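You operate a simulated robot arm through the tools that you are given. There is no shell and no other tool. Be economical: measure what you need, move in short steps, check, and stop when the job is done.

You run a simulated robot arm. Do the job below in one go: nothing can be reset, and whatever is moved stays where it is left.

JOB
Run the tutor wheel slow and band the pot at its upper mark.
Fine: Use the banding brush, close the line level and stand the brush back. Stop the wheel and switch it off; keep hands off the turning bat.

It is judged by the outcome, as a careful person would: the job done as asked, and still so three seconds after it is handed in. It fails if anything else is knocked over, pushed out of place, dropped, spilled or broken.

ROBOT AND FRAMES
A 7-joint arm with a two-finger gripper, on a carriage that runs on a rail from [-0.783, 0.002] to [0.997, -0.002] (x, y) and turns from -120 to 212 degrees about z. Base frame: it is fixed where the carriage stands at the start and does not move with it; the origin is on the floor, on the carriage's upright axis, x ahead of it, y to its left, z up. Readings come in m, degrees, newtons and seconds.
With the tool pointing down near the work surface it reaches from about 0.32 to 0.78 m from the robot's upright axis, wherever it stands. Its first joint turns from -166.0 to 166.0 degrees. Places, roughly: tutor lever [0.5, 0.4, 0.4]; tutor switch [0.6, 0.4, 0.4]; tutor wheel [0.6, 0.7, 0.2]. Payload 2.45 kg.
Tool frame: the origin (TCP) is the grasp point; the fingertips stand 0.023 m ahead of it; z points along the fingers, y is the line along which they close. Largest opening 0.072 m; the body of the gripper starts 0.04 m behind the TCP.
Orientation is that of the tool frame in the base frame, as a unit quaternion [x, y, z, w]. With the fingers straight down and closing along the base's y, the tool's x points along the base's -x, its y along +y and its z along -z.

CONTROLS
- The arm moves only by the tool jog_arm. Its argument "targets" is a list of rows, each an object (a shift or turn left out is 0, a gripper value left out holds the last) with "dp": the shift along the tool's x, y, z in m, a list of three; "turn": the turn, a rotation vector about the tool's x, y, z in degrees, a list of three; "jaw": the closure, from 0 (fully open) to 1 (shut). In form: [{"dp": [tx, ty, tz], "turn": [rx, ry, rz], "jaw": jaw}, ...]. A call has 1 to 8 rows; each row shifts and turns the commanded pose from where the row before left it, along the tool's axes as they then stand. Rows are played at 5 a second. More than 0.05 m and 8.6 degrees between two rows, or a gripper value outside its range, and nothing of the call is played. Where a pose cannot be reached the arm comes as near as it can. A force on the tool above 40 N (or 10 N above the force at the start of the call, whichever is more), or a blocked arm, ends the call early, and 0.2 s more pass. The fingers move at their own pace (about 0.072 m/s each) and stop on an object; they squeeze with about 28 N. The grip force told is the motor's: it shows also when the fingers shut on nothing. Time passes only in rows, and 0.2 s behind the last, so rows that do not move let the fingers close. The reply holds the time, the measured pose of the TCP, the force on the tool along the base axes, the opening and the grip force, in the units named above and with some noise, with the torque about the TCP (base axes, N m) and any sound that the robot's microphone picked up, and new pictures: "pictures" is both (left out), scene, wrist or none.
- Cameras (640 x 400 px; columns grow to the right, rows downward): "scene" is now at [0.009, 0.2275, 1.2684]; the picture's right is [0.53, -0.85, 0.00], its down [-0.61, -0.38, -0.69] and it looks along [0.59, 0.37, -0.72] (base axes); focal length 249 px, centre (320, 200). "wrist" rides on the gripper at [0.078, 0.017, -0.066] in the tool frame; the picture's right is [-0.22, 0.98, 0.00], its down [-0.56, -0.12, -0.82] and it looks along [-0.80, -0.18, 0.57] (tool axes); focal length 234 px, centre (320, 200). There is no depth. A picture from a camera that has moved, and an enlarged one, comes with that camera's place and axes in the base frame and with its lens.
- slide_trunk(by): slides the trunk up (or, below 0, down) by that many m; the arm and the scene camera ride with it, the base frame stays. It gives what a move gives, with no picture.
- roll_base(legs): drives the robot by 1 to 6 legs, each [ahead, left, turn to the left] in m, m and degrees, along the robot's own axes; the way and the turn of a leg run together, so that a leg with both is an arc; at most 1.5 m and 180 degrees a leg. The arm and the cameras ride along, it lands a little off, and it stops where it bumps. It keeps to its track: a leg is cut to what the track allows. It gives what a move gives, and a new picture of the scene camera.
- pan_tilt(pan, tilt): turns the head with the scene camera to pan (to the left, within 155 degrees either way) and tilt (down, from -29 to 69), counted from straight ahead of the robot. It gives what a move gives, and a new picture of the scene camera.
- close_up(camera, box): a new picture of the part [left, top, right, bottom] of that camera's present view, enlarged. It takes no simulated time.
- hand_in(): hands the job in; it is judged then, once.

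Go step by step. Nothing tells you exact positions but the pictures and the camera data: compare them with the known pose of the tool, close in by small moves and look again before you grip or let go. The budget is 120 turns and 260 pictures, counting those below and the enlarged ones. Unless the task says otherwise, let go and move clear before handing in, and close with one line.

The tools are called after "Request:" as a command line: name --argument value ..., lists and objects as JSON in quotes. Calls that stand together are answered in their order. jog_arm: Moves the arm, as the interface text tells. Its arguments: {"type":"object","properties":{"targets":{"type":"array","items":{"type":"object","properties":{"dp":{"type":"array","items":{"type":"number"}},"turn":{"type":"array","items":{"type":"number"}},"jaw":{"type":"number"}}}},"pictures":{"type":"string","enum":["both","scene","wrist","none"]}},"required":["targets"]} The other tools are called the same way: slide_trunk (by) slides the trunk up or down; roll_base (legs) drives the base; pan_tilt (pan, tilt) turns the head that bears the scene camera; close_up (camera, box) takes an enlarged picture of a part of a camera's view; hand_in () hands the job in.

At the start:

```text
time: 0.0
eef_pos: [0.4218, 0.3471, 0.9509]
tool_rot: [0.0, 1.0, -0.001, 0.0]
force: [0.4, 0.1, -0.8]
moment: [0.0, 0.01, -0.03]
finger_gap: 0.072
grasp_force: 0.1
trunk travel left (down, up): [-0.275, 0.315]
robot x, y, heading: [0.0031, -0.001, -0.0]
head pan, tilt: [32.0, 46.3]
```

scene: 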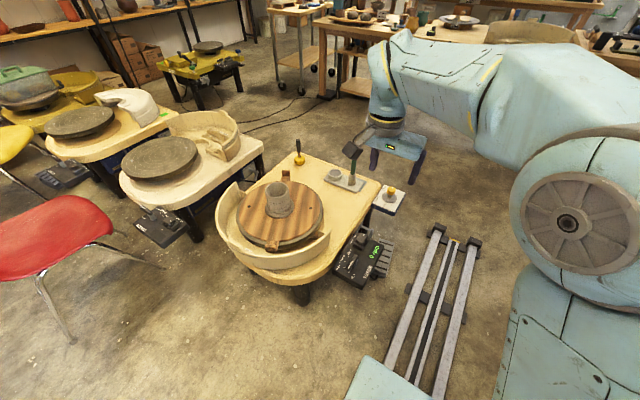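
wrist: 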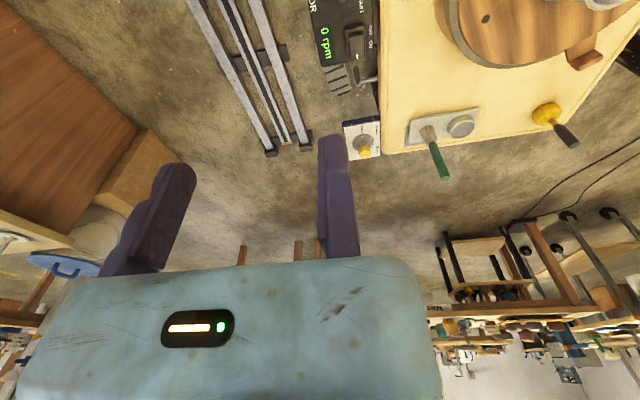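

I see the wheel with a wooden bat and the pot on it, a banding stand with a brush at the right edge of the table, a control box with a "0 rpm" display, and a small switch box. I'll take enlarged views of these first.

Request:
close_up --camera "scene" --box '[210, 130, 420, 290]'

Request:
close_up --camera "scene" --box '[315, 130, 415, 220]'

Request:
close_up --camera "scene" --box '[325, 210, 415, 300]'

Request:
close_up --camera "wrist" --box '[300, 0, 620, 200]'

Request:
close_up --camera "scene" --box '[240, 160, 330, 250]'

```text
2.50 times, centred on (315, 210) of scene
camera zoom: at [0.009, 0.2275, 1.2684], right [0.53, -0.85, 0.0], down [-0.61, -0.38, -0.69], along [0.59, 0.37, -0.72], focal length 622 px, centre (332, 175)
```

zoom: 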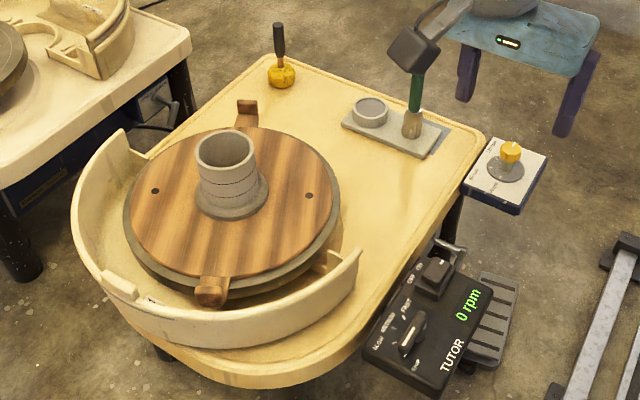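

```text
4.44 times, centred on (365, 175) of scene
camera zoom: at [0.009, 0.2275, 1.2684], right [0.53, -0.85, 0.0], down [-0.61, -0.38, -0.69], along [0.59, 0.37, -0.72], focal length 1105 px, centre (120, 311)
```

zoom: 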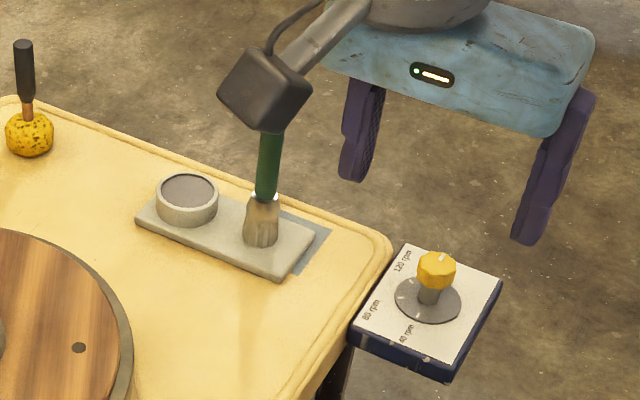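

```text
4.44 times, centred on (370, 255) of scene
camera zoom: at [0.009, 0.2275, 1.2684], right [0.53, -0.85, 0.0], down [-0.61, -0.38, -0.69], along [0.59, 0.37, -0.72], focal length 1105 px, centre (98, -44)
```

zoom: 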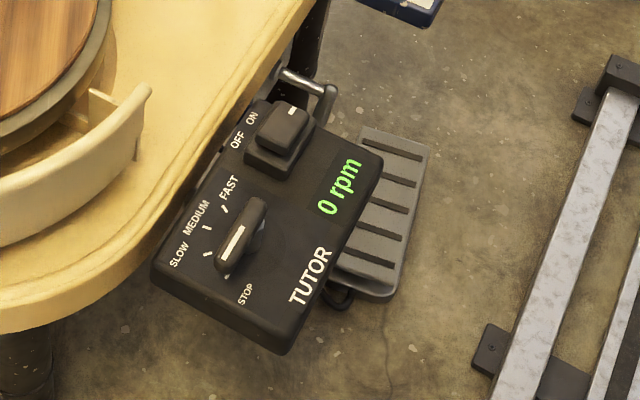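

```text
2.00 times, centred on (460, 100) of wrist
camera zoom: at [0.344, 0.3637, 1.0147], right [0.22, 0.98, 0.0], down [0.56, -0.12, 0.82], along [0.8, -0.18, -0.57], focal length 468 px, centre (40, 400)
```

zoom: 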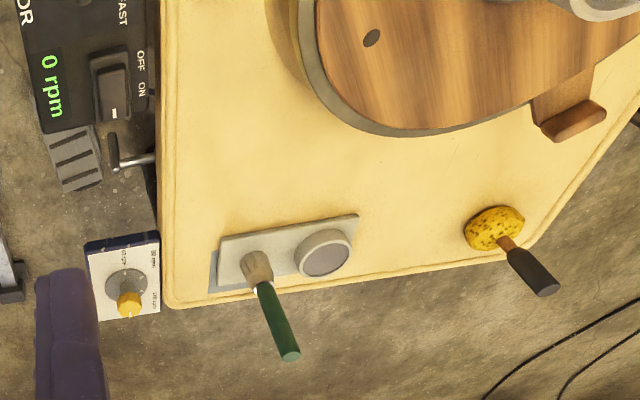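

```text
4.44 times, centred on (285, 205) of scene
camera zoom: at [0.009, 0.2275, 1.2684], right [0.53, -0.85, 0.0], down [-0.61, -0.38, -0.69], along [0.59, 0.37, -0.72], focal length 1105 px, centre (476, 178)
```

zoom: 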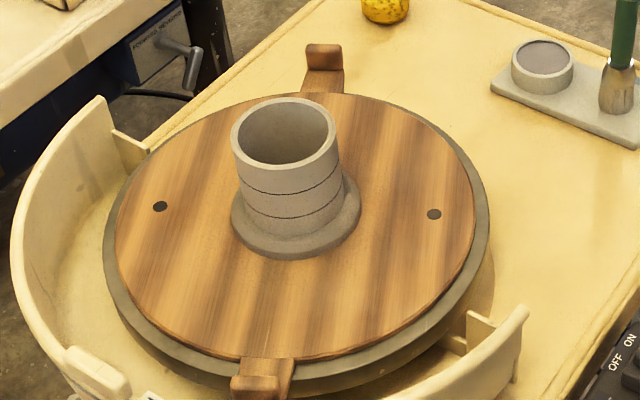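

The bat carries the pot, which has two dark marks, and the brush stands in its tray at about [0.95, 0.61]. I'll drive along the rail to bring it all in reach, then look closer.

Request:
roll_base --legs '[[0.5, 0, 0]]'

Request:
pan_tilt --pan 70 --tilt 50

```text
time: 3.0
eef_pos: [0.9177, 0.3475, 0.9502]
tool_rot: [-0.002, 1.0, 0.0, 0.0]
force: [0.2, -0.1, 0.2]
moment: [-0.01, 0.02, -0.04]
finger_gap: 0.0721
grasp_force: 0.0
trunk travel left (down, up): [-0.275, 0.315]
robot x, y, heading: [0.4996, -0.0041, 0.1]
head pan, tilt: [32.0, 46.3]
camera scene: at [0.5062, 0.2264, 1.2684], right [0.53, -0.85, 0.0], down [-0.61, -0.39, -0.69], along [0.58, 0.37, -0.72], focal length 249 px, centre (320, 200)
```

scene: 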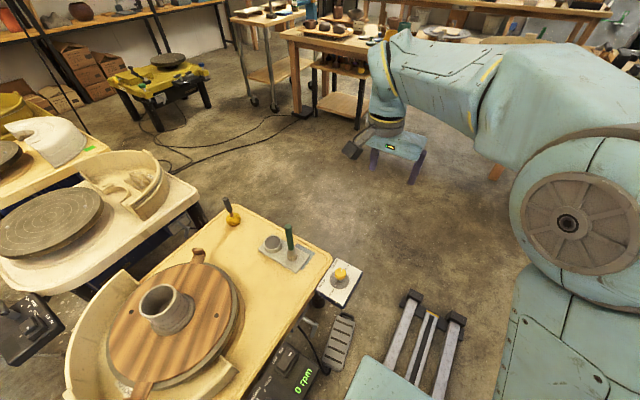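

```text
time: 4.0
eef_pos: [0.919, 0.3466, 0.9491]
tool_rot: [-0.002, 1.0, 0.0, 0.0]
force: [0.4, -0.2, -0.6]
moment: [0.01, 0.0, -0.03]
finger_gap: 0.0722
grasp_force: 0.0
trunk travel left (down, up): [-0.275, 0.315]
robot x, y, heading: [0.4992, 0.0014, 0.3]
head pan, tilt: [70.0, 50.0]
camera scene: at [0.4645, 0.256, 1.2633], right [0.94, -0.34, 0.0], down [-0.26, -0.72, -0.64], along [0.22, 0.6, -0.77], focal length 249 px, centre (320, 200)
```

scene: 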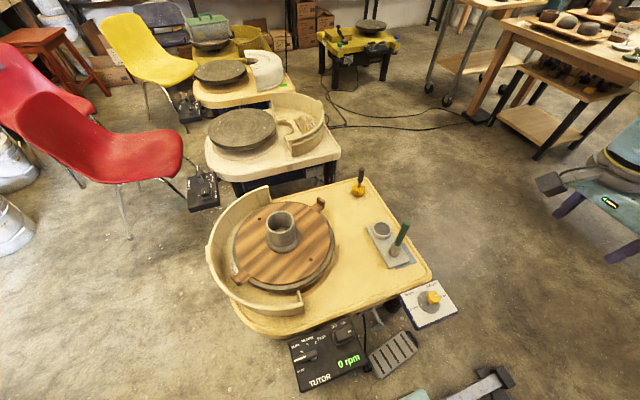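

Request:
close_up --camera "scene" --box '[340, 190, 470, 340]'

Request:
close_up --camera "scene" --box '[280, 300, 420, 395]'

Request:
close_up --camera "scene" --box '[220, 180, 350, 300]'

Request:
close_up --camera "scene" --box '[365, 210, 415, 270]'

Request:
close_up --camera "scene" --box '[397, 275, 457, 335]'

```text
2.67 times, centred on (405, 265) of scene
camera zoom: at [0.4645, 0.256, 1.2633], right [0.94, -0.34, 0.0], down [-0.26, -0.72, -0.64], along [0.22, 0.6, -0.77], focal length 663 px, centre (93, 27)
```

zoom: 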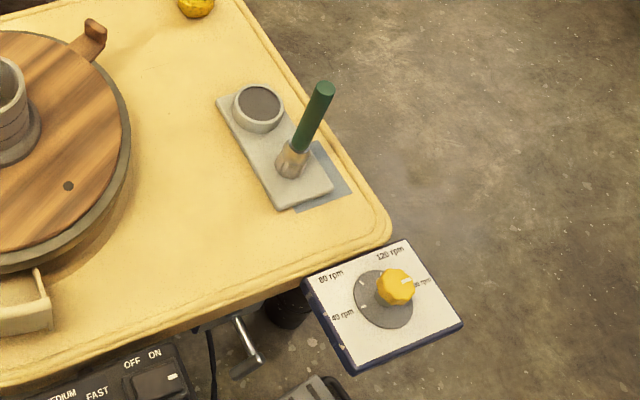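

```text
4.21 times, centred on (350, 348) of scene
camera zoom: at [0.4645, 0.256, 1.2633], right [0.94, -0.34, 0.0], down [-0.26, -0.72, -0.64], along [0.22, 0.6, -0.77], focal length 1047 px, centre (194, -421)
```

zoom: 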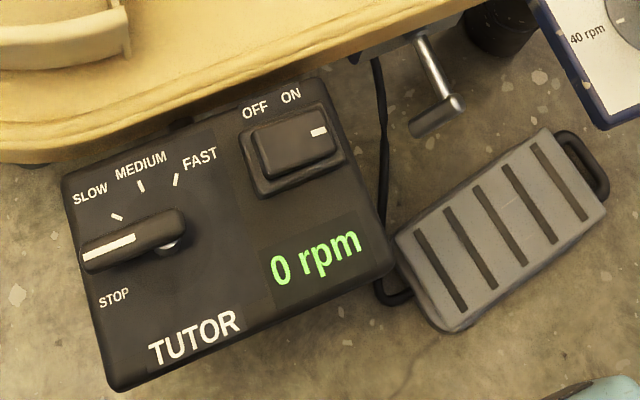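

```text
3.33 times, centred on (285, 240) of scene
camera zoom: at [0.4645, 0.256, 1.2633], right [0.94, -0.34, 0.0], down [-0.26, -0.72, -0.64], along [0.22, 0.6, -0.77], focal length 829 px, centre (437, 67)
```

zoom: 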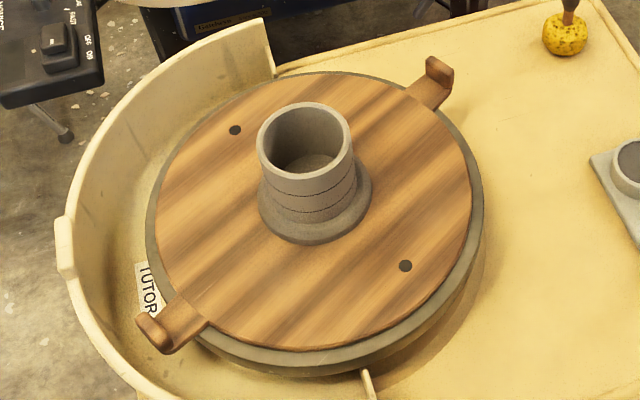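

```text
6.67 times, centred on (390, 240) of scene
camera zoom: at [0.4645, 0.256, 1.2633], right [0.94, -0.34, 0.0], down [-0.26, -0.72, -0.64], along [0.22, 0.6, -0.77], focal length 1658 px, centre (-147, -67)
```

zoom: 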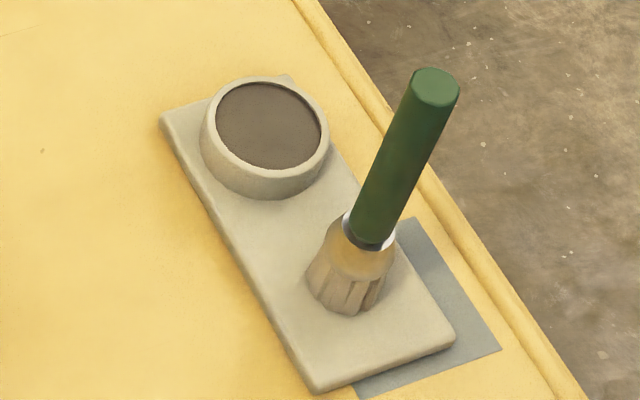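

```text
6.67 times, centred on (427, 305) of scene
camera zoom: at [0.4645, 0.256, 1.2633], right [0.94, -0.34, 0.0], down [-0.26, -0.72, -0.64], along [0.22, 0.6, -0.77], focal length 1658 px, centre (-393, -500)
```

zoom: 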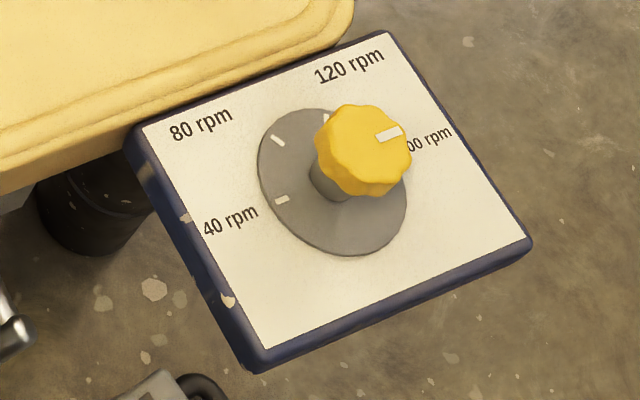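

Triangulated: the pot rim is at about [0.50, 0.725, 0.615] with the upper mark near z 0.58. The brush stands at about [0.89, 0.59] with its top near z 0.585, the lever at about [0.485, 0.375] and the rocker at about [0.595, 0.40]. I'll drive to x≈0.72 and face the wheel.

Request:
roll_base --legs '[[0.22, 0, 0], [0, 0, 90]]'

Request:
pan_tilt --pan 10 --tilt 50

```text
time: 9.6
eef_pos: [0.3721, 0.4206, 0.9497]
tool_rot: [-0.707, 0.707, 0.0, 0.0]
force: [0.1, 0.5, -0.7]
moment: [0.0, 0.03, 0.01]
finger_gap: 0.072
grasp_force: 0.0
trunk travel left (down, up): [-0.275, 0.315]
robot x, y, heading: [0.7152, -0.0006, 89.7]
head pan, tilt: [70.0, 50.0]
camera scene: at [0.4623, -0.0347, 1.2633], right [0.34, 0.94, 0.0], down [0.72, -0.26, -0.64], along [-0.6, 0.22, -0.77], focal length 249 px, centre (320, 200)
```

scene: 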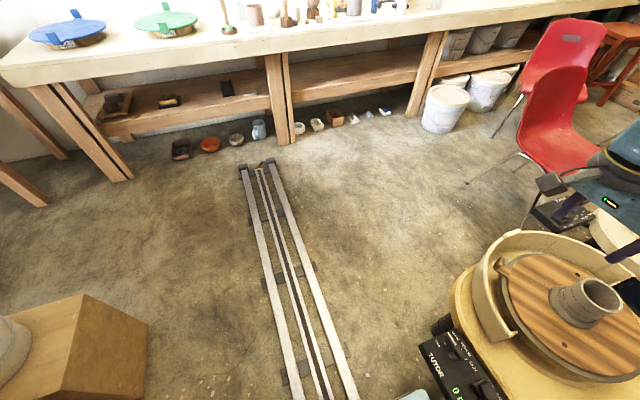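

```text
time: 10.9
eef_pos: [0.372, 0.4207, 0.9499]
tool_rot: [-0.706, 0.708, -0.001, 0.0]
force: [-0.9, -0.6, 0.3]
moment: [0.01, 0.01, 0.01]
finger_gap: 0.0718
grasp_force: 0.1
trunk travel left (down, up): [-0.275, 0.315]
robot x, y, heading: [0.7176, -0.0023, 89.7]
head pan, tilt: [10.0, 50.0]
camera scene: at [0.5212, 0.0147, 1.2633], right [0.98, 0.17, 0.0], down [0.13, -0.75, -0.64], along [-0.11, 0.63, -0.77], focal length 249 px, centre (320, 200)
```

scene: 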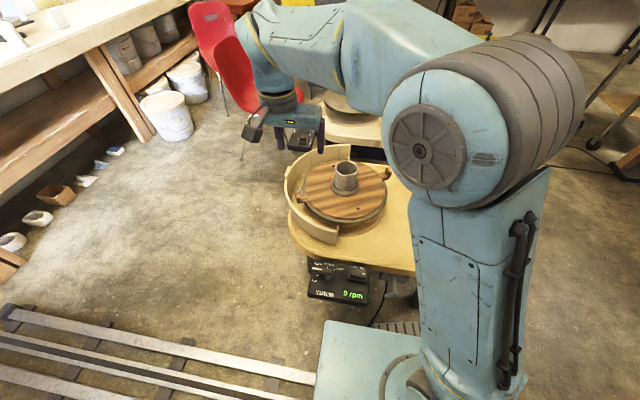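

Now I'll lower the gripper to above the control box so the wrist camera can inspect the lever.

Request:
jog_arm --targets '[{"dp": [0.006, -0.012, 0.044]}, {"dp": [0.006, -0.012, 0.044]}, {"dp": [0.006, -0.012, 0.044]}, {"dp": [0.006, -0.012, 0.044]}, {"dp": [0.006, -0.012, 0.044]}, {"dp": [0.006, -0.012, 0.044]}, {"dp": [0.006, -0.012, 0.044]}, {"dp": [0.006, -0.012, 0.03]}]'

```text
time: 12.7
eef_pos: [0.4678, 0.3705, 0.6107]
tool_rot: [-0.706, 0.708, 0.0, 0.0]
force: [0.3, -1.3, -0.6]
moment: [0.04, -0.01, 0.02]
finger_gap: 0.0719
grasp_force: 0.0
trunk travel left (down, up): [-0.275, 0.315]
robot x, y, heading: [0.72, -0.0048, 89.8]
head pan, tilt: [10.0, 50.0]
camera scene: at [0.5214, 0.0144, 1.2634], right [0.98, 0.17, 0.0], down [0.13, -0.75, -0.64], along [-0.11, 0.63, -0.77], focal length 249 px, centre (320, 200)
camera wrist: at [0.4506, 0.2926, 0.6761], right [-0.98, 0.22, 0.0], down [0.13, 0.56, 0.82], along [0.18, 0.8, -0.57], focal length 234 px, centre (320, 200)
```

scene: 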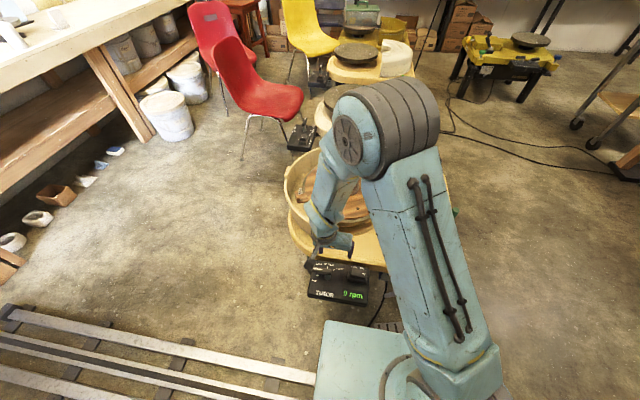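
wrist: 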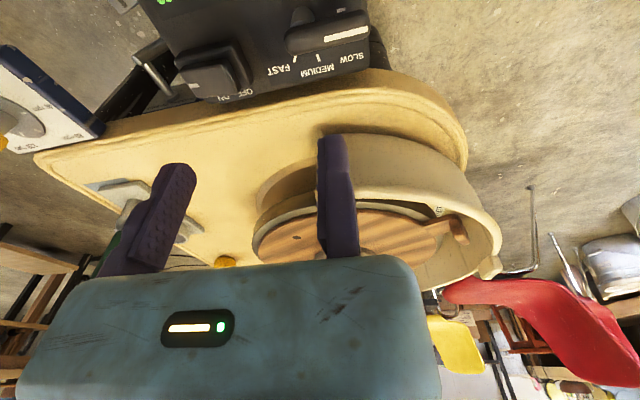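

Request:
close_up --camera "wrist" --box '[130, 0, 400, 170]'

Request:
close_up --camera "scene" --box '[290, 220, 400, 310]'

```text
2.35 times, centred on (265, 85) of wrist
camera zoom: at [0.4506, 0.2926, 0.6761], right [-0.98, 0.22, 0.0], down [0.13, 0.56, 0.82], along [0.18, 0.8, -0.57], focal length 551 px, centre (449, 471)
```

zoom: 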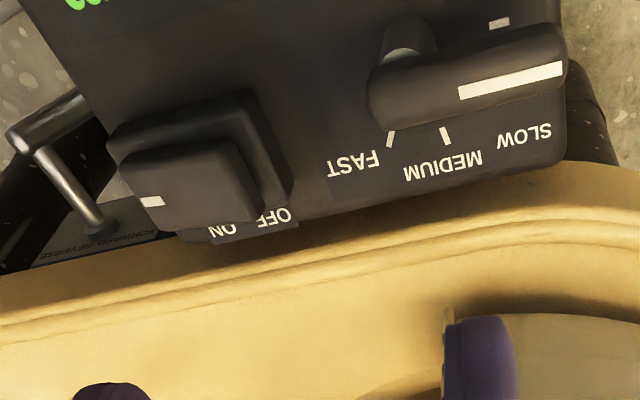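

```text
4.44 times, centred on (345, 265) of scene
camera zoom: at [0.5214, 0.0144, 1.2634], right [0.98, 0.17, 0.0], down [0.13, -0.75, -0.64], along [-0.11, 0.63, -0.77], focal length 1105 px, centre (209, -89)
```

zoom: 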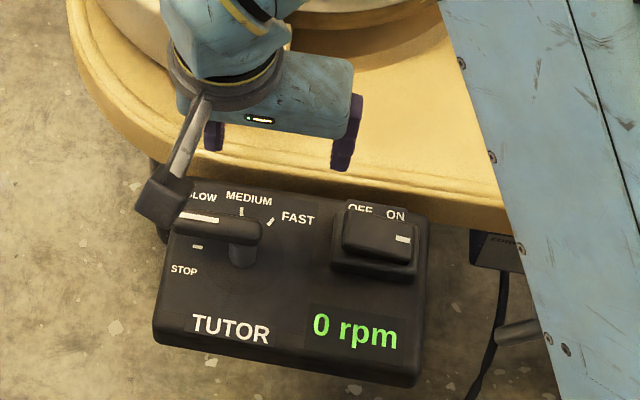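

The lever's blade lies along x, with its pivot near [0.485, 0.37] and its top near z 0.45. I'll turn the tool by -90° so the fingers close along y and straddle the blade.

Request:
jog_arm --targets '[{"turn": [0, 0, -8.5]}, {"turn": [0, 0, -8.5]}, {"turn": [0, 0, -8.5]}, {"turn": [0, 0, -8.5]}, {"turn": [0, 0, -8.5]}, {"turn": [0, 0, -8.5]}, {"turn": [0, 0, -8.5]}, {"turn": [0, 0, -8.5]}]' --pictures "none"

Request:
jog_arm --targets '[{"turn": [0, 0, -8]}, {"turn": [0, 0, -8]}, {"turn": [0, 0, -6]}, {"dp": [0.014, 0, 0.03]}, {"dp": [0, 0, 0.04]}, {"dp": [0, 0, 0]}]'

Request:
close_up --camera "wrist" --box '[160, 0, 480, 200]'

```text
time: 14.5
eef_pos: [0.4681, 0.3719, 0.6112]
tool_rot: [0.982, -0.19, 0.0, 0.0]
force: [-0.5, 0.2, -0.6]
moment: [0.01, 0.01, -0.02]
finger_gap: 0.0719
grasp_force: 0.1
trunk travel left (down, up): [-0.275, 0.315]
robot x, y, heading: [0.7201, 0.0007, 90.0]
head pan, tilt: [10.0, 50.0]
```

```text
time: 15.9
eef_pos: [0.4819, 0.3731, 0.5429]
tool_rot: [1.0, -0.001, 0.0, 0.0]
force: [0.8, 0.8, -0.1]
moment: [-0.01, 0.0, -0.02]
finger_gap: 0.0719
grasp_force: 0.0
trunk travel left (down, up): [-0.275, 0.315]
robot x, y, heading: [0.7192, -0.0045, 89.8]
head pan, tilt: [10.0, 50.0]
camera scene: at [0.5213, 0.0147, 1.2633], right [0.98, 0.17, 0.0], down [0.13, -0.75, -0.64], along [-0.11, 0.63, -0.77], focal length 249 px, centre (320, 200)
camera wrist: at [0.5603, 0.3542, 0.607], right [-0.22, -0.98, 0.0], down [-0.56, 0.13, 0.82], along [-0.8, 0.18, -0.57], focal length 234 px, centre (320, 200)
```

scene: 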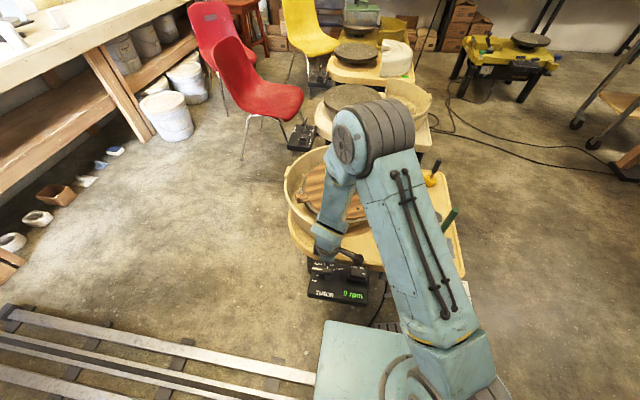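
wrist: 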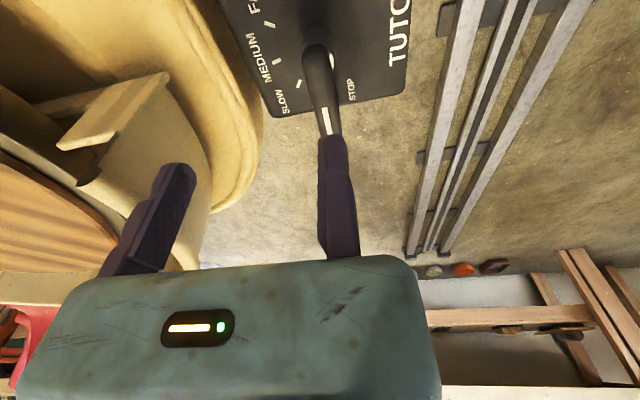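

```text
2.00 times, centred on (320, 100) of wrist
camera zoom: at [0.5603, 0.3542, 0.607], right [-0.22, -0.98, 0.0], down [-0.56, 0.13, 0.82], along [-0.8, 0.18, -0.57], focal length 468 px, centre (320, 400)
```

zoom: 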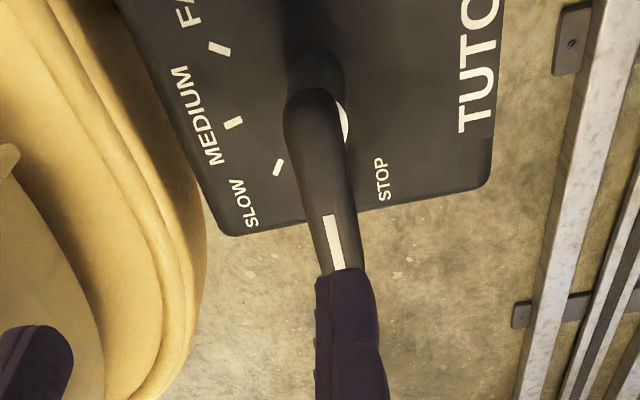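

Blade runs from about (0.497, 0.370) to (0.434, 0.375). I'll descend to straddle it at the pivot end, then grip.

Request:
jog_arm --targets '[{"dp": [0.003, 0.0025, 0.03], "turn": [0, 0, 4.5]}, {"dp": [0, 0, 0.03]}, {"dp": [0, 0, 0.028]}, {"dp": [0, 0, 0]}]'

Request:
close_up --camera "scene" --box '[290, 220, 400, 310]'

```text
time: 16.6
eef_pos: [0.4858, 0.3696, 0.4839]
tool_rot: [0.999, -0.039, 0.0, -0.002]
force: [2.9, -8.1, 28.8]
moment: [-0.26, -0.17, 0.05]
finger_gap: 0.0721
grasp_force: 0.0
trunk travel left (down, up): [-0.275, 0.315]
robot x, y, heading: [0.7189, -0.0014, 89.9]
head pan, tilt: [10.0, 50.0]
stopped in row 3: the force on the tool passed its limit at 172 N (the readings are from after the stop); the commanded pose is now the measured one
camera scene: at [0.522, 0.0133, 1.264], right [0.98, 0.17, 0.0], down [0.13, -0.75, -0.64], along [-0.11, 0.63, -0.77], focal length 249 px, centre (320, 200)
camera wrist: at [0.5609, 0.3448, 0.5491], right [-0.3, -0.96, 0.0], down [-0.55, 0.17, 0.82], along [-0.78, 0.24, -0.57], focal length 234 px, centre (320, 200)
```

scene: 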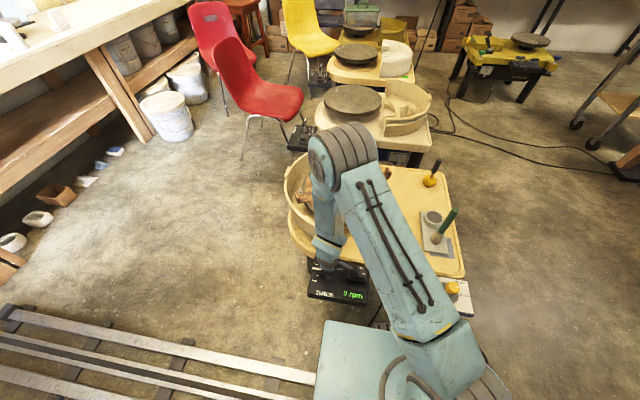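
wrist: 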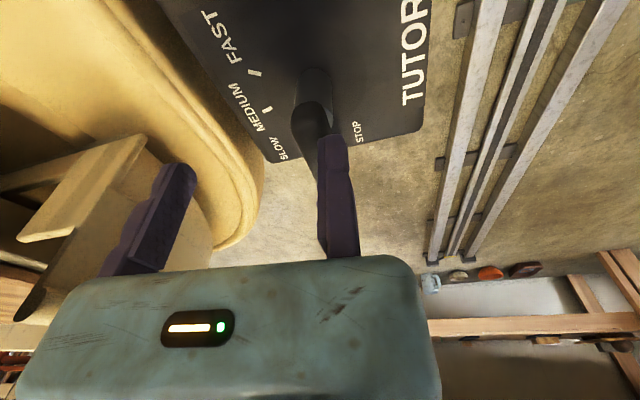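

```text
4.44 times, centred on (345, 265) of scene
camera zoom: at [0.522, 0.0133, 1.264], right [0.98, 0.17, 0.0], down [0.13, -0.75, -0.64], along [-0.11, 0.63, -0.77], focal length 1105 px, centre (209, -89)
```

zoom: 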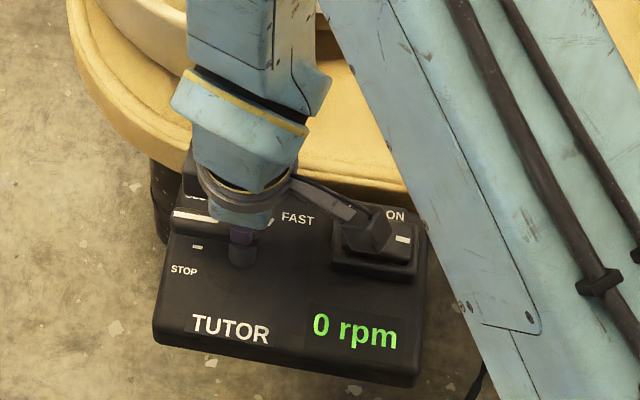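

The descent was stopped by contact: the finger on the -y side landed on the blade. The pictures suggest the fingers sit about 4 cm to one side of where I assumed. I'll back up and shut the jaws in the air to see where they really meet.

Request:
jog_arm --targets '[{"dp": [0, 0, -0.04]}, {"dp": [0, 0, -0.03], "jaw": 1}, {"jaw": 1}, {"jaw": 1}]'

Request:
close_up --camera "scene" --box '[290, 220, 400, 310]'

```text
time: 17.6
eef_pos: [0.4843, 0.3695, 0.5517]
tool_rot: [0.999, -0.04, 0.0, 0.0]
force: [0.6, -0.4, 0.7]
moment: [0.01, 0.02, 0.01]
finger_gap: 0.0
grasp_force: 28.1
trunk travel left (down, up): [-0.275, 0.315]
robot x, y, heading: [0.7179, 0.002, 90.2]
head pan, tilt: [10.0, 50.0]
camera scene: at [0.5212, 0.0147, 1.2633], right [0.98, 0.17, 0.0], down [0.13, -0.75, -0.64], along [-0.11, 0.63, -0.77], focal length 249 px, centre (320, 200)
camera wrist: at [0.5611, 0.3461, 0.6174], right [-0.3, -0.96, 0.0], down [-0.55, 0.17, 0.82], along [-0.78, 0.24, -0.57], focal length 234 px, centre (320, 200)
```

scene: 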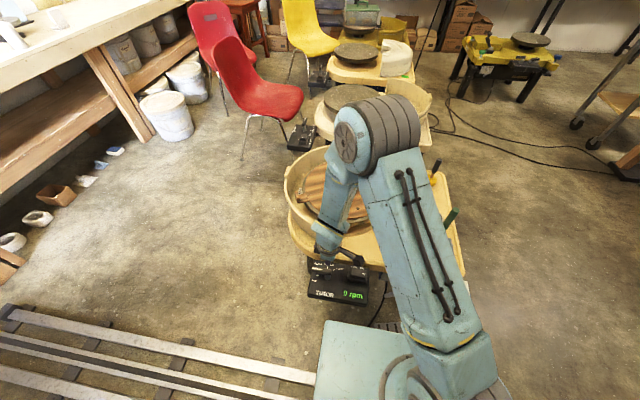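
wrist: 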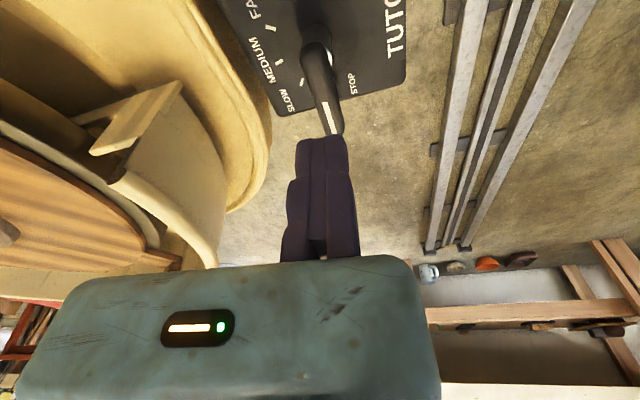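

```text
4.44 times, centred on (345, 265) of scene
camera zoom: at [0.5212, 0.0147, 1.2633], right [0.98, 0.17, 0.0], down [0.13, -0.75, -0.64], along [-0.11, 0.63, -0.77], focal length 1105 px, centre (209, -89)
```

zoom: 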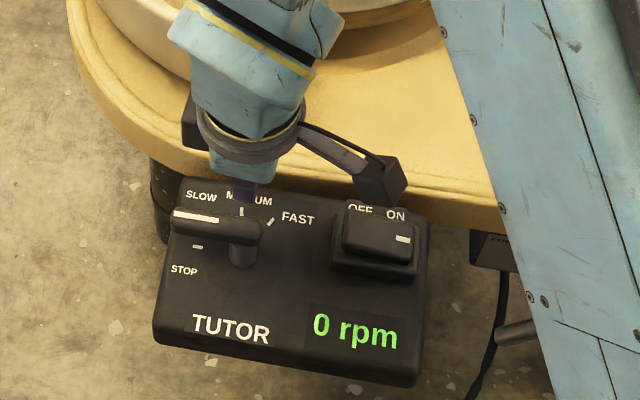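

Closing shows that only one finger moves: the tool's +y finger is fixed with its pad at the TCP, and the other closes onto it. I'll re-plan with the fixed finger just on the -y side of the blade, so the TCP goes to y ≈ 0.358.

Request:
jog_arm --targets '[{"dp": [0.003, 0.0113, 0], "jaw": 0}, {"jaw": 0}, {"dp": [0, 0, 0.03]}, {"dp": [0, 0, 0.025]}, {"dp": [0, 0, 0.013]}, {"dp": [0, 0, 0.012]}, {"dp": [0, 0, 0.012]}, {}]'

Request:
close_up --camera "wrist" --box '[160, 0, 480, 200]'

```text
time: 19.4
eef_pos: [0.4877, 0.3581, 0.4601]
tool_rot: [0.999, -0.04, 0.0, -0.002]
force: [-0.2, 0.0, 0.7]
moment: [-0.01, 0.0, -0.03]
finger_gap: 0.0721
grasp_force: 0.1
trunk travel left (down, up): [-0.275, 0.315]
robot x, y, heading: [0.7179, -0.0029, 90.1]
head pan, tilt: [10.0, 50.0]
camera scene: at [0.5212, 0.0147, 1.2633], right [0.98, 0.17, 0.0], down [0.13, -0.75, -0.64], along [-0.11, 0.63, -0.77], focal length 249 px, centre (320, 200)
camera wrist: at [0.563, 0.3344, 0.5249], right [-0.3, -0.96, 0.0], down [-0.55, 0.17, 0.82], along [-0.78, 0.24, -0.57], focal length 234 px, centre (320, 200)
```

scene: 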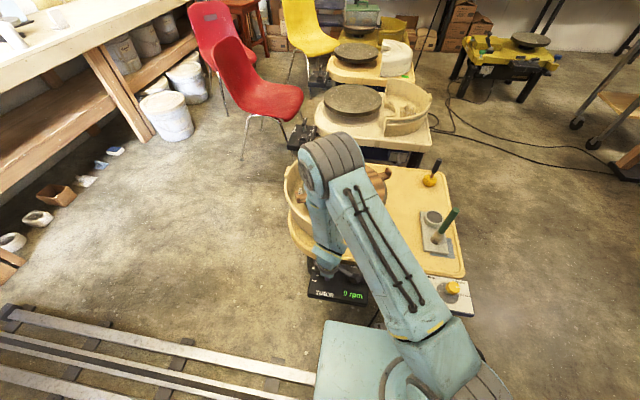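
wrist: 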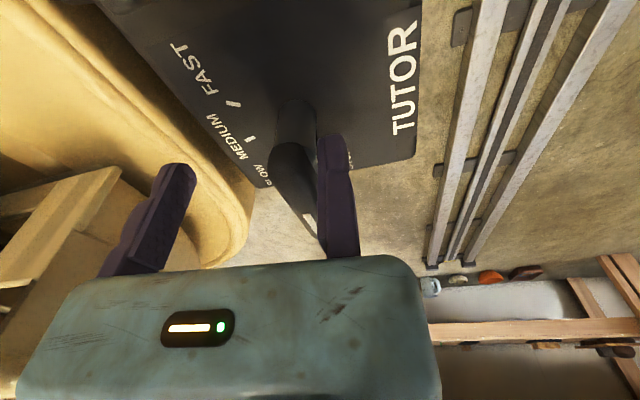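

```text
2.00 times, centred on (320, 100) of wrist
camera zoom: at [0.563, 0.3344, 0.5249], right [-0.3, -0.96, 0.0], down [-0.55, 0.17, 0.82], along [-0.78, 0.24, -0.57], focal length 468 px, centre (320, 400)
```

zoom: 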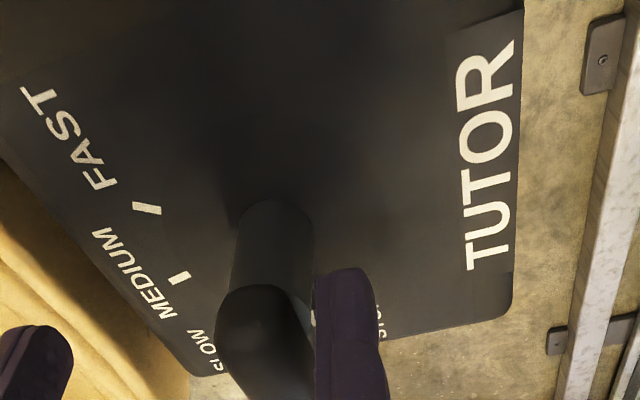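

The fixed finger sits right beside the blade. I'll close, then turn the lever about 40° clockwise, from STOP to SLOW.

Request:
jog_arm --targets '[{"jaw": 1}, {"jaw": 1}, {"jaw": 1}, {"jaw": 1}]'

Request:
close_up --camera "wrist" --box '[160, 0, 480, 200]'

```text
time: 20.4
eef_pos: [0.4888, 0.3606, 0.4597]
tool_rot: [0.999, -0.042, -0.001, -0.003]
force: [7.0, 26.9, -2.7]
moment: [0.57, 0.2, -0.12]
finger_gap: 0.0216
grasp_force: 28.3
trunk travel left (down, up): [-0.275, 0.315]
robot x, y, heading: [0.7148, -0.0016, 89.8]
head pan, tilt: [10.0, 50.0]
camera scene: at [0.5215, 0.0158, 1.2633], right [0.99, 0.17, 0.0], down [0.13, -0.76, -0.64], along [-0.11, 0.63, -0.77], focal length 249 px, centre (320, 200)
camera wrist: at [0.5637, 0.3361, 0.5251], right [-0.3, -0.95, 0.0], down [-0.55, 0.17, 0.82], along [-0.78, 0.25, -0.57], focal length 234 px, centre (320, 200)
```

scene: 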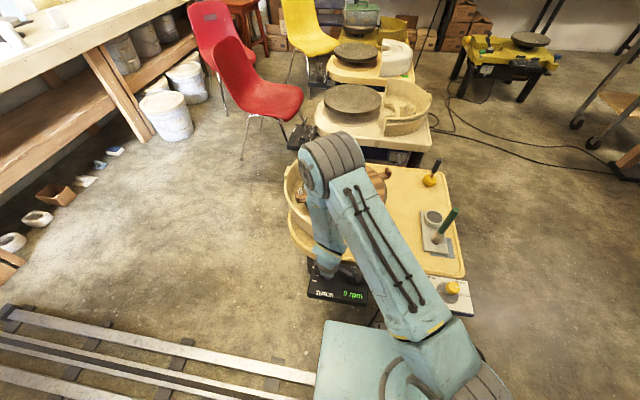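
wrist: 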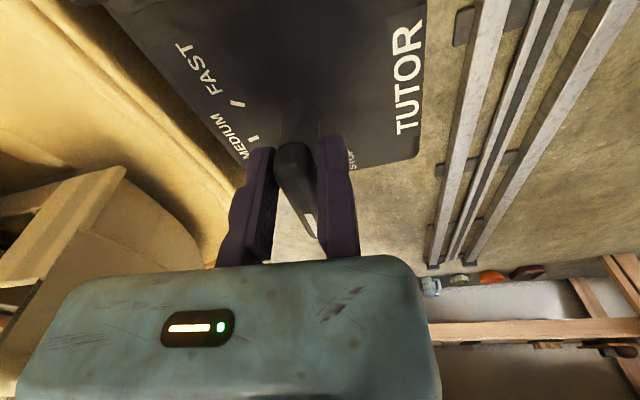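

```text
2.00 times, centred on (320, 100) of wrist
camera zoom: at [0.5637, 0.3361, 0.5251], right [-0.3, -0.95, 0.0], down [-0.55, 0.17, 0.82], along [-0.78, 0.25, -0.57], focal length 468 px, centre (320, 400)
```

zoom: 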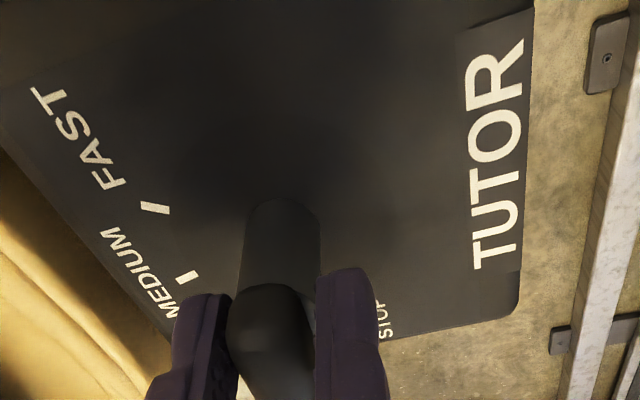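

Request:
jog_arm --targets '[{"dp": [0, -0.003, 0]}, {"turn": [0, 0, 8], "dp": [-0.0015, 0, 0]}, {"turn": [0, 0, 8], "dp": [-0.0015, 0, 0]}, {"turn": [0, 0, 8], "dp": [-0.0015, 0, 0]}, {}]'

Request:
close_up --camera "scene" --box '[290, 220, 400, 310]'

```text
time: 21.6
eef_pos: [0.4834, 0.3632, 0.4615]
tool_rot: [0.969, -0.248, 0.0, -0.001]
force: [13.2, 20.5, 4.1]
moment: [0.79, 0.24, -0.15]
finger_gap: 0.0189
grasp_force: 44.2
trunk travel left (down, up): [-0.275, 0.315]
robot x, y, heading: [0.7185, 0.0009, 89.9]
head pan, tilt: [10.0, 50.0]
camera scene: at [0.5218, 0.0152, 1.2634], right [0.98, 0.17, 0.0], down [0.13, -0.75, -0.64], along [-0.11, 0.63, -0.77], focal length 249 px, centre (320, 200)
camera wrist: at [0.5433, 0.3098, 0.5252], right [-0.66, -0.75, 0.0], down [-0.43, 0.38, 0.82], along [-0.61, 0.54, -0.57], focal length 234 px, centre (320, 200)
```

scene: 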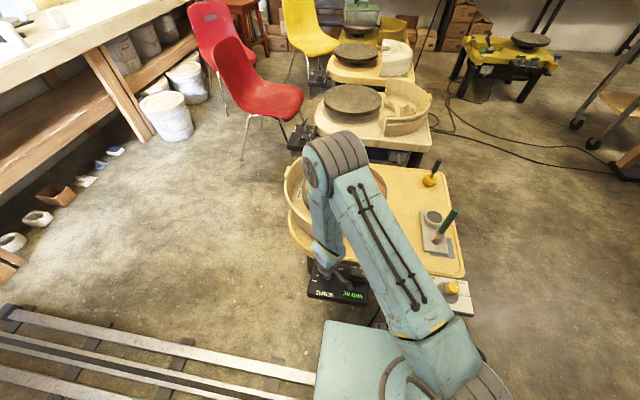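
wrist: 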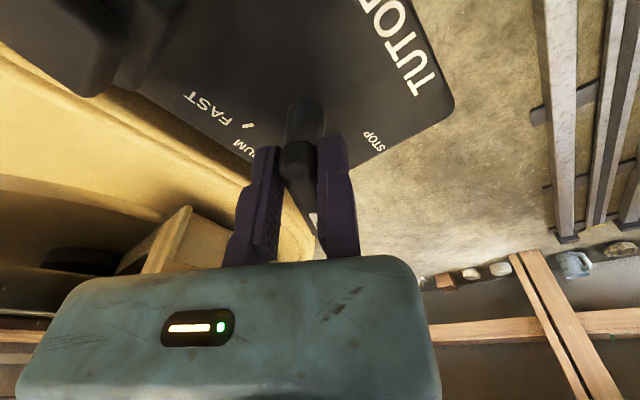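

```text
4.44 times, centred on (345, 265) of scene
camera zoom: at [0.5218, 0.0152, 1.2634], right [0.98, 0.17, 0.0], down [0.13, -0.75, -0.64], along [-0.11, 0.63, -0.77], focal length 1105 px, centre (209, -89)
```

zoom: 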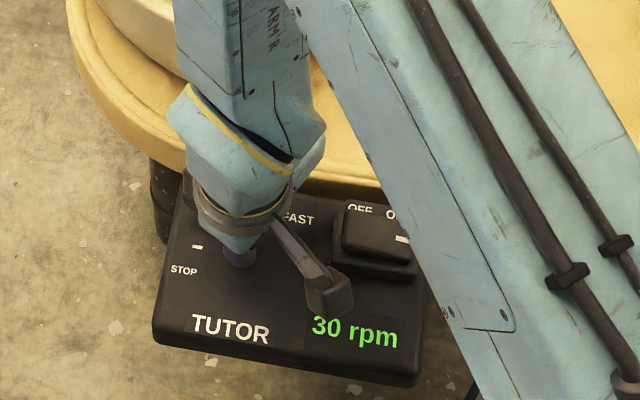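

Display reads 30 rpm at about 24°. I'll continue to the SLOW tick.

Request:
jog_arm --targets '[{"turn": [0, 0, 6], "dp": [-0.001, -0.001, 0]}, {"turn": [0, 0, 6], "dp": [-0.001, -0.001, 0]}, {}, {}]'

Request:
close_up --camera "scene" --box '[290, 220, 400, 310]'

```text
time: 22.6
eef_pos: [0.4822, 0.3637, 0.4614]
tool_rot: [0.938, -0.347, 0.0, -0.001]
force: [4.2, -8.5, 4.8]
moment: [-0.04, 0.19, -0.11]
finger_gap: 0.0191
grasp_force: 44.0
trunk travel left (down, up): [-0.275, 0.315]
robot x, y, heading: [0.7166, -0.0026, 89.9]
head pan, tilt: [10.0, 50.0]
camera scene: at [0.5214, 0.0142, 1.2633], right [0.98, 0.17, 0.0], down [0.13, -0.75, -0.64], along [-0.11, 0.63, -0.77], focal length 249 px, centre (320, 200)
camera wrist: at [0.5294, 0.2994, 0.5253], right [-0.8, -0.6, 0.0], down [-0.34, 0.46, 0.82], along [-0.49, 0.66, -0.57], focal length 234 px, centre (320, 200)
```

scene: 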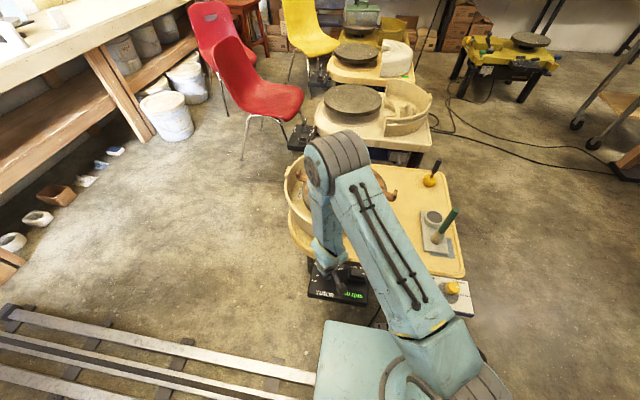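
wrist: 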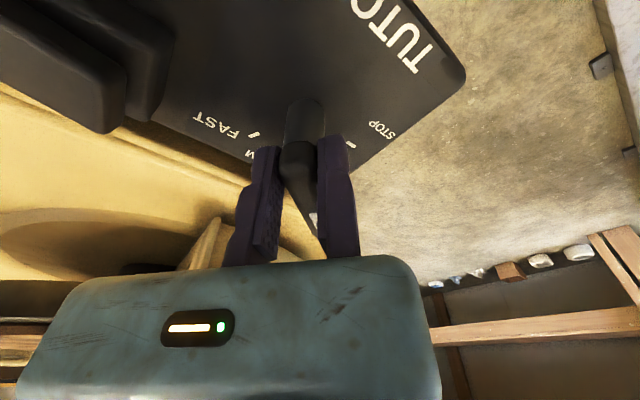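

```text
4.44 times, centred on (345, 265) of scene
camera zoom: at [0.5214, 0.0142, 1.2633], right [0.98, 0.17, 0.0], down [0.13, -0.75, -0.64], along [-0.11, 0.63, -0.77], focal length 1105 px, centre (209, -89)
```

zoom: 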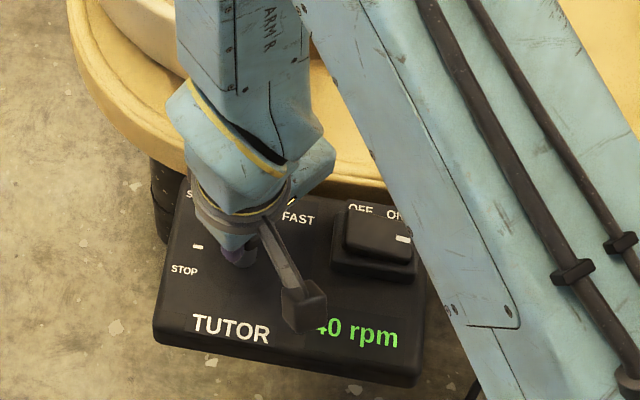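

At SLOW it reads 40 rpm. I'll release by opening halfway and lift straight up.

Request:
jog_arm --targets '[{"jaw": 0.5}, {"jaw": 0.5}, {"dp": [0, 0, -0.03]}, {"dp": [0, 0, -0.04]}, {"dp": [0, 0, -0.05]}, {"dp": [0, 0, -0.05]}, {"dp": [0, 0, -0.05]}, {"dp": [0, 0, -0.02]}]'

Request:
close_up --camera "scene" --box '[290, 220, 400, 310]'

Request:
close_up --camera "wrist" --box '[160, 0, 480, 200]'

```text
time: 24.4
eef_pos: [0.4819, 0.3638, 0.7023]
tool_rot: [0.937, -0.348, -0.001, -0.001]
force: [-0.2, -0.4, 0.1]
moment: [-0.03, -0.02, 0.0]
finger_gap: 0.036
grasp_force: 0.1
trunk travel left (down, up): [-0.275, 0.315]
robot x, y, heading: [0.7181, 0.0008, 89.9]
head pan, tilt: [10.0, 50.0]
camera scene: at [0.5211, 0.0149, 1.2632], right [0.98, 0.17, 0.0], down [0.13, -0.75, -0.64], along [-0.11, 0.63, -0.77], focal length 249 px, centre (320, 200)
camera wrist: at [0.5295, 0.2999, 0.766], right [-0.8, -0.6, 0.0], down [-0.34, 0.46, 0.82], along [-0.49, 0.66, -0.57], focal length 234 px, centre (320, 200)
```

scene: 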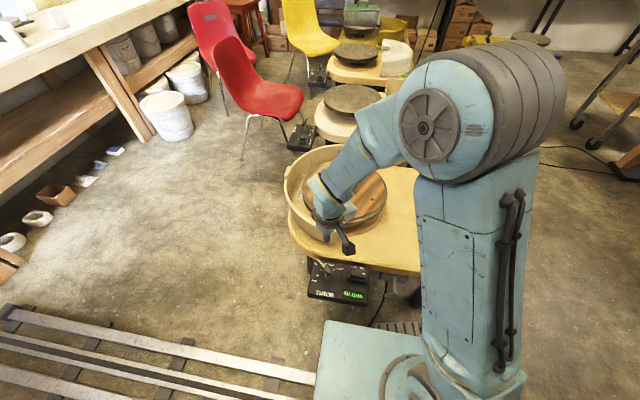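
wrist: 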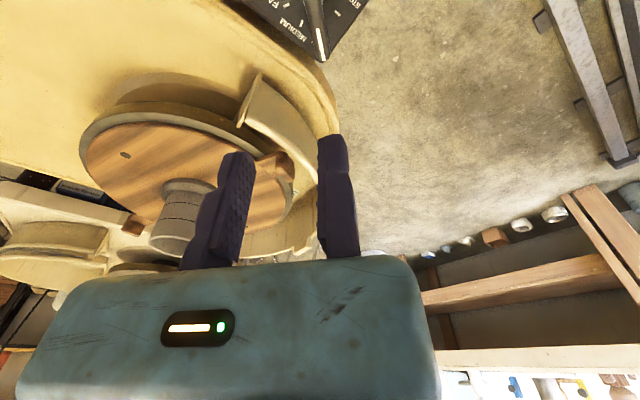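

```text
4.44 times, centred on (345, 265) of scene
camera zoom: at [0.5211, 0.0149, 1.2632], right [0.98, 0.17, 0.0], down [0.13, -0.75, -0.64], along [-0.11, 0.63, -0.77], focal length 1105 px, centre (209, -89)
```

zoom: 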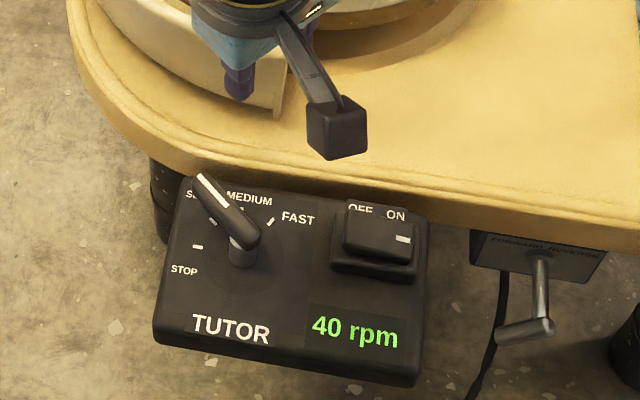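

```text
2.00 times, centred on (320, 100) of wrist
camera zoom: at [0.5295, 0.2999, 0.766], right [-0.8, -0.6, 0.0], down [-0.34, 0.46, 0.82], along [-0.49, 0.66, -0.57], focal length 468 px, centre (320, 400)
```

zoom: 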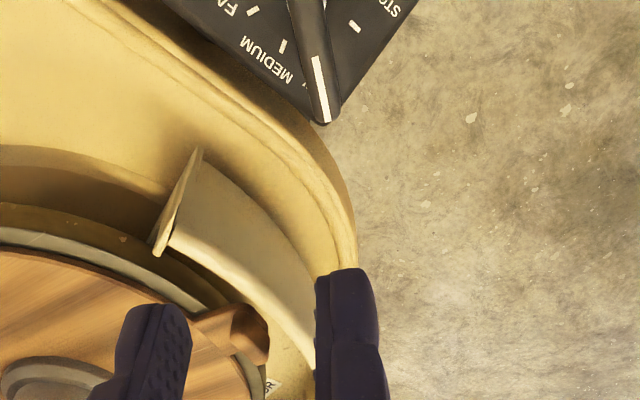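

The lever is right on SLOW, with 40 rpm steady. Next I'll square the tool so its x points along +x and carry it over to above the brush.

Request:
jog_arm --targets '[{"turn": [0, 0, -8.2], "jaw": 0}, {"turn": [0, 0, -8.2]}, {"turn": [0, 0, -8.2]}, {"turn": [0, 0, -8.2]}, {"turn": [0, 0, -7.9]}, {"dp": [0.044, -0.0228, 0]}, {"dp": [0.044, -0.0228, 0]}]' --pictures "none"

Request:
jog_arm --targets '[{"dp": [0.044, -0.0228, 0]}, {"dp": [0.044, -0.0228, 0]}, {"dp": [0.044, -0.0228, 0]}, {"dp": [0.044, -0.0228, 0]}, {"dp": [0.044, -0.0228, 0]}, {"dp": [0.044, -0.0228, 0]}, {}]'

Request:
close_up --camera "wrist" --box '[160, 0, 480, 200]'

```text
time: 25.9
eef_pos: [0.57, 0.4097, 0.7005]
tool_rot: [1.0, 0.0, 0.0, -0.002]
force: [-0.3, 0.3, -0.1]
moment: [-0.01, -0.01, 0.0]
finger_gap: 0.0719
grasp_force: 0.1
trunk travel left (down, up): [-0.275, 0.315]
robot x, y, heading: [0.7229, -0.0029, 89.9]
head pan, tilt: [10.0, 50.0]
```

```text
time: 27.6
eef_pos: [0.8353, 0.548, 0.6997]
tool_rot: [1.0, 0.001, -0.001, -0.002]
force: [0.1, -0.6, -0.1]
moment: [0.01, -0.05, -0.05]
finger_gap: 0.0724
grasp_force: 0.1
trunk travel left (down, up): [-0.275, 0.315]
robot x, y, heading: [0.7211, -0.0038, 90.0]
head pan, tilt: [10.0, 50.0]
camera scene: at [0.5213, 0.0147, 1.2633], right [0.98, 0.17, 0.0], down [0.13, -0.75, -0.64], along [-0.11, 0.63, -0.77], focal length 249 px, centre (320, 200)
camera wrist: at [0.9128, 0.5301, 0.7652], right [-0.22, -0.98, 0.0], down [-0.56, 0.12, 0.82], along [-0.8, 0.18, -0.57], focal length 234 px, centre (320, 200)
```

scene: 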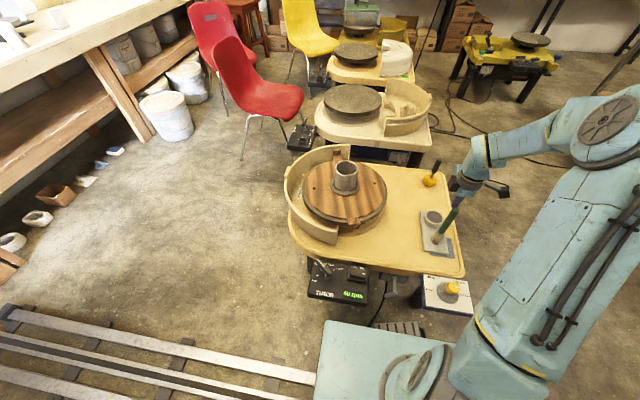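
wrist: 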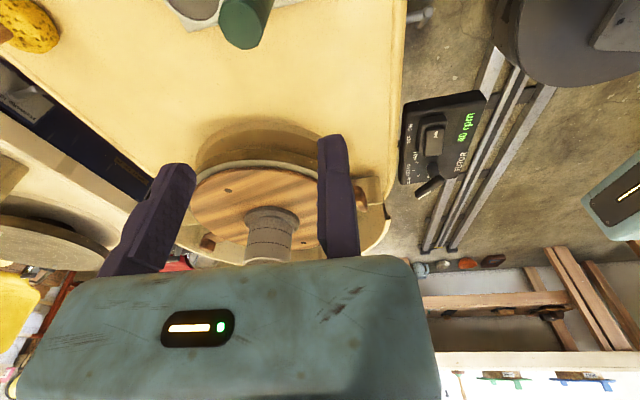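

```text
2.00 times, centred on (320, 100) of wrist
camera zoom: at [0.9128, 0.5301, 0.7652], right [-0.22, -0.98, 0.0], down [-0.56, 0.12, 0.82], along [-0.8, 0.18, -0.57], focal length 468 px, centre (320, 400)
```

zoom: 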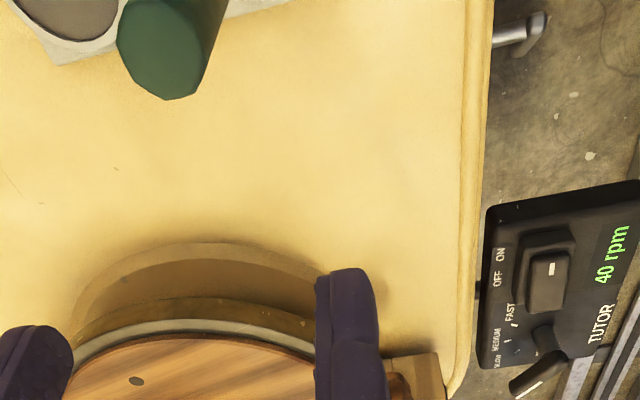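

Request:
close_up --camera "scene" --box '[410, 160, 500, 270]'

```text
3.64 times, centred on (455, 215) of scene
camera zoom: at [0.5213, 0.0147, 1.2633], right [0.98, 0.17, 0.0], down [0.13, -0.75, -0.64], along [-0.11, 0.63, -0.77], focal length 904 px, centre (-171, 146)
```

zoom: 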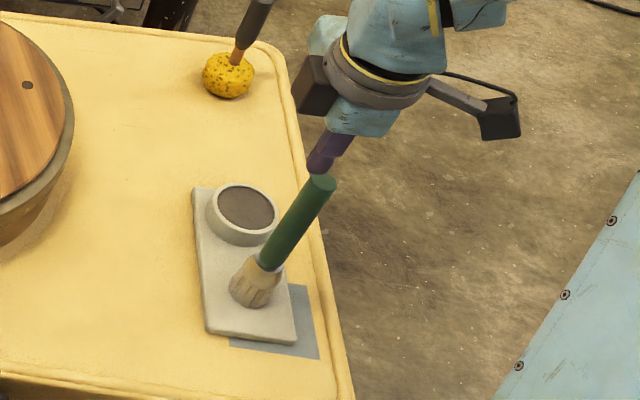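

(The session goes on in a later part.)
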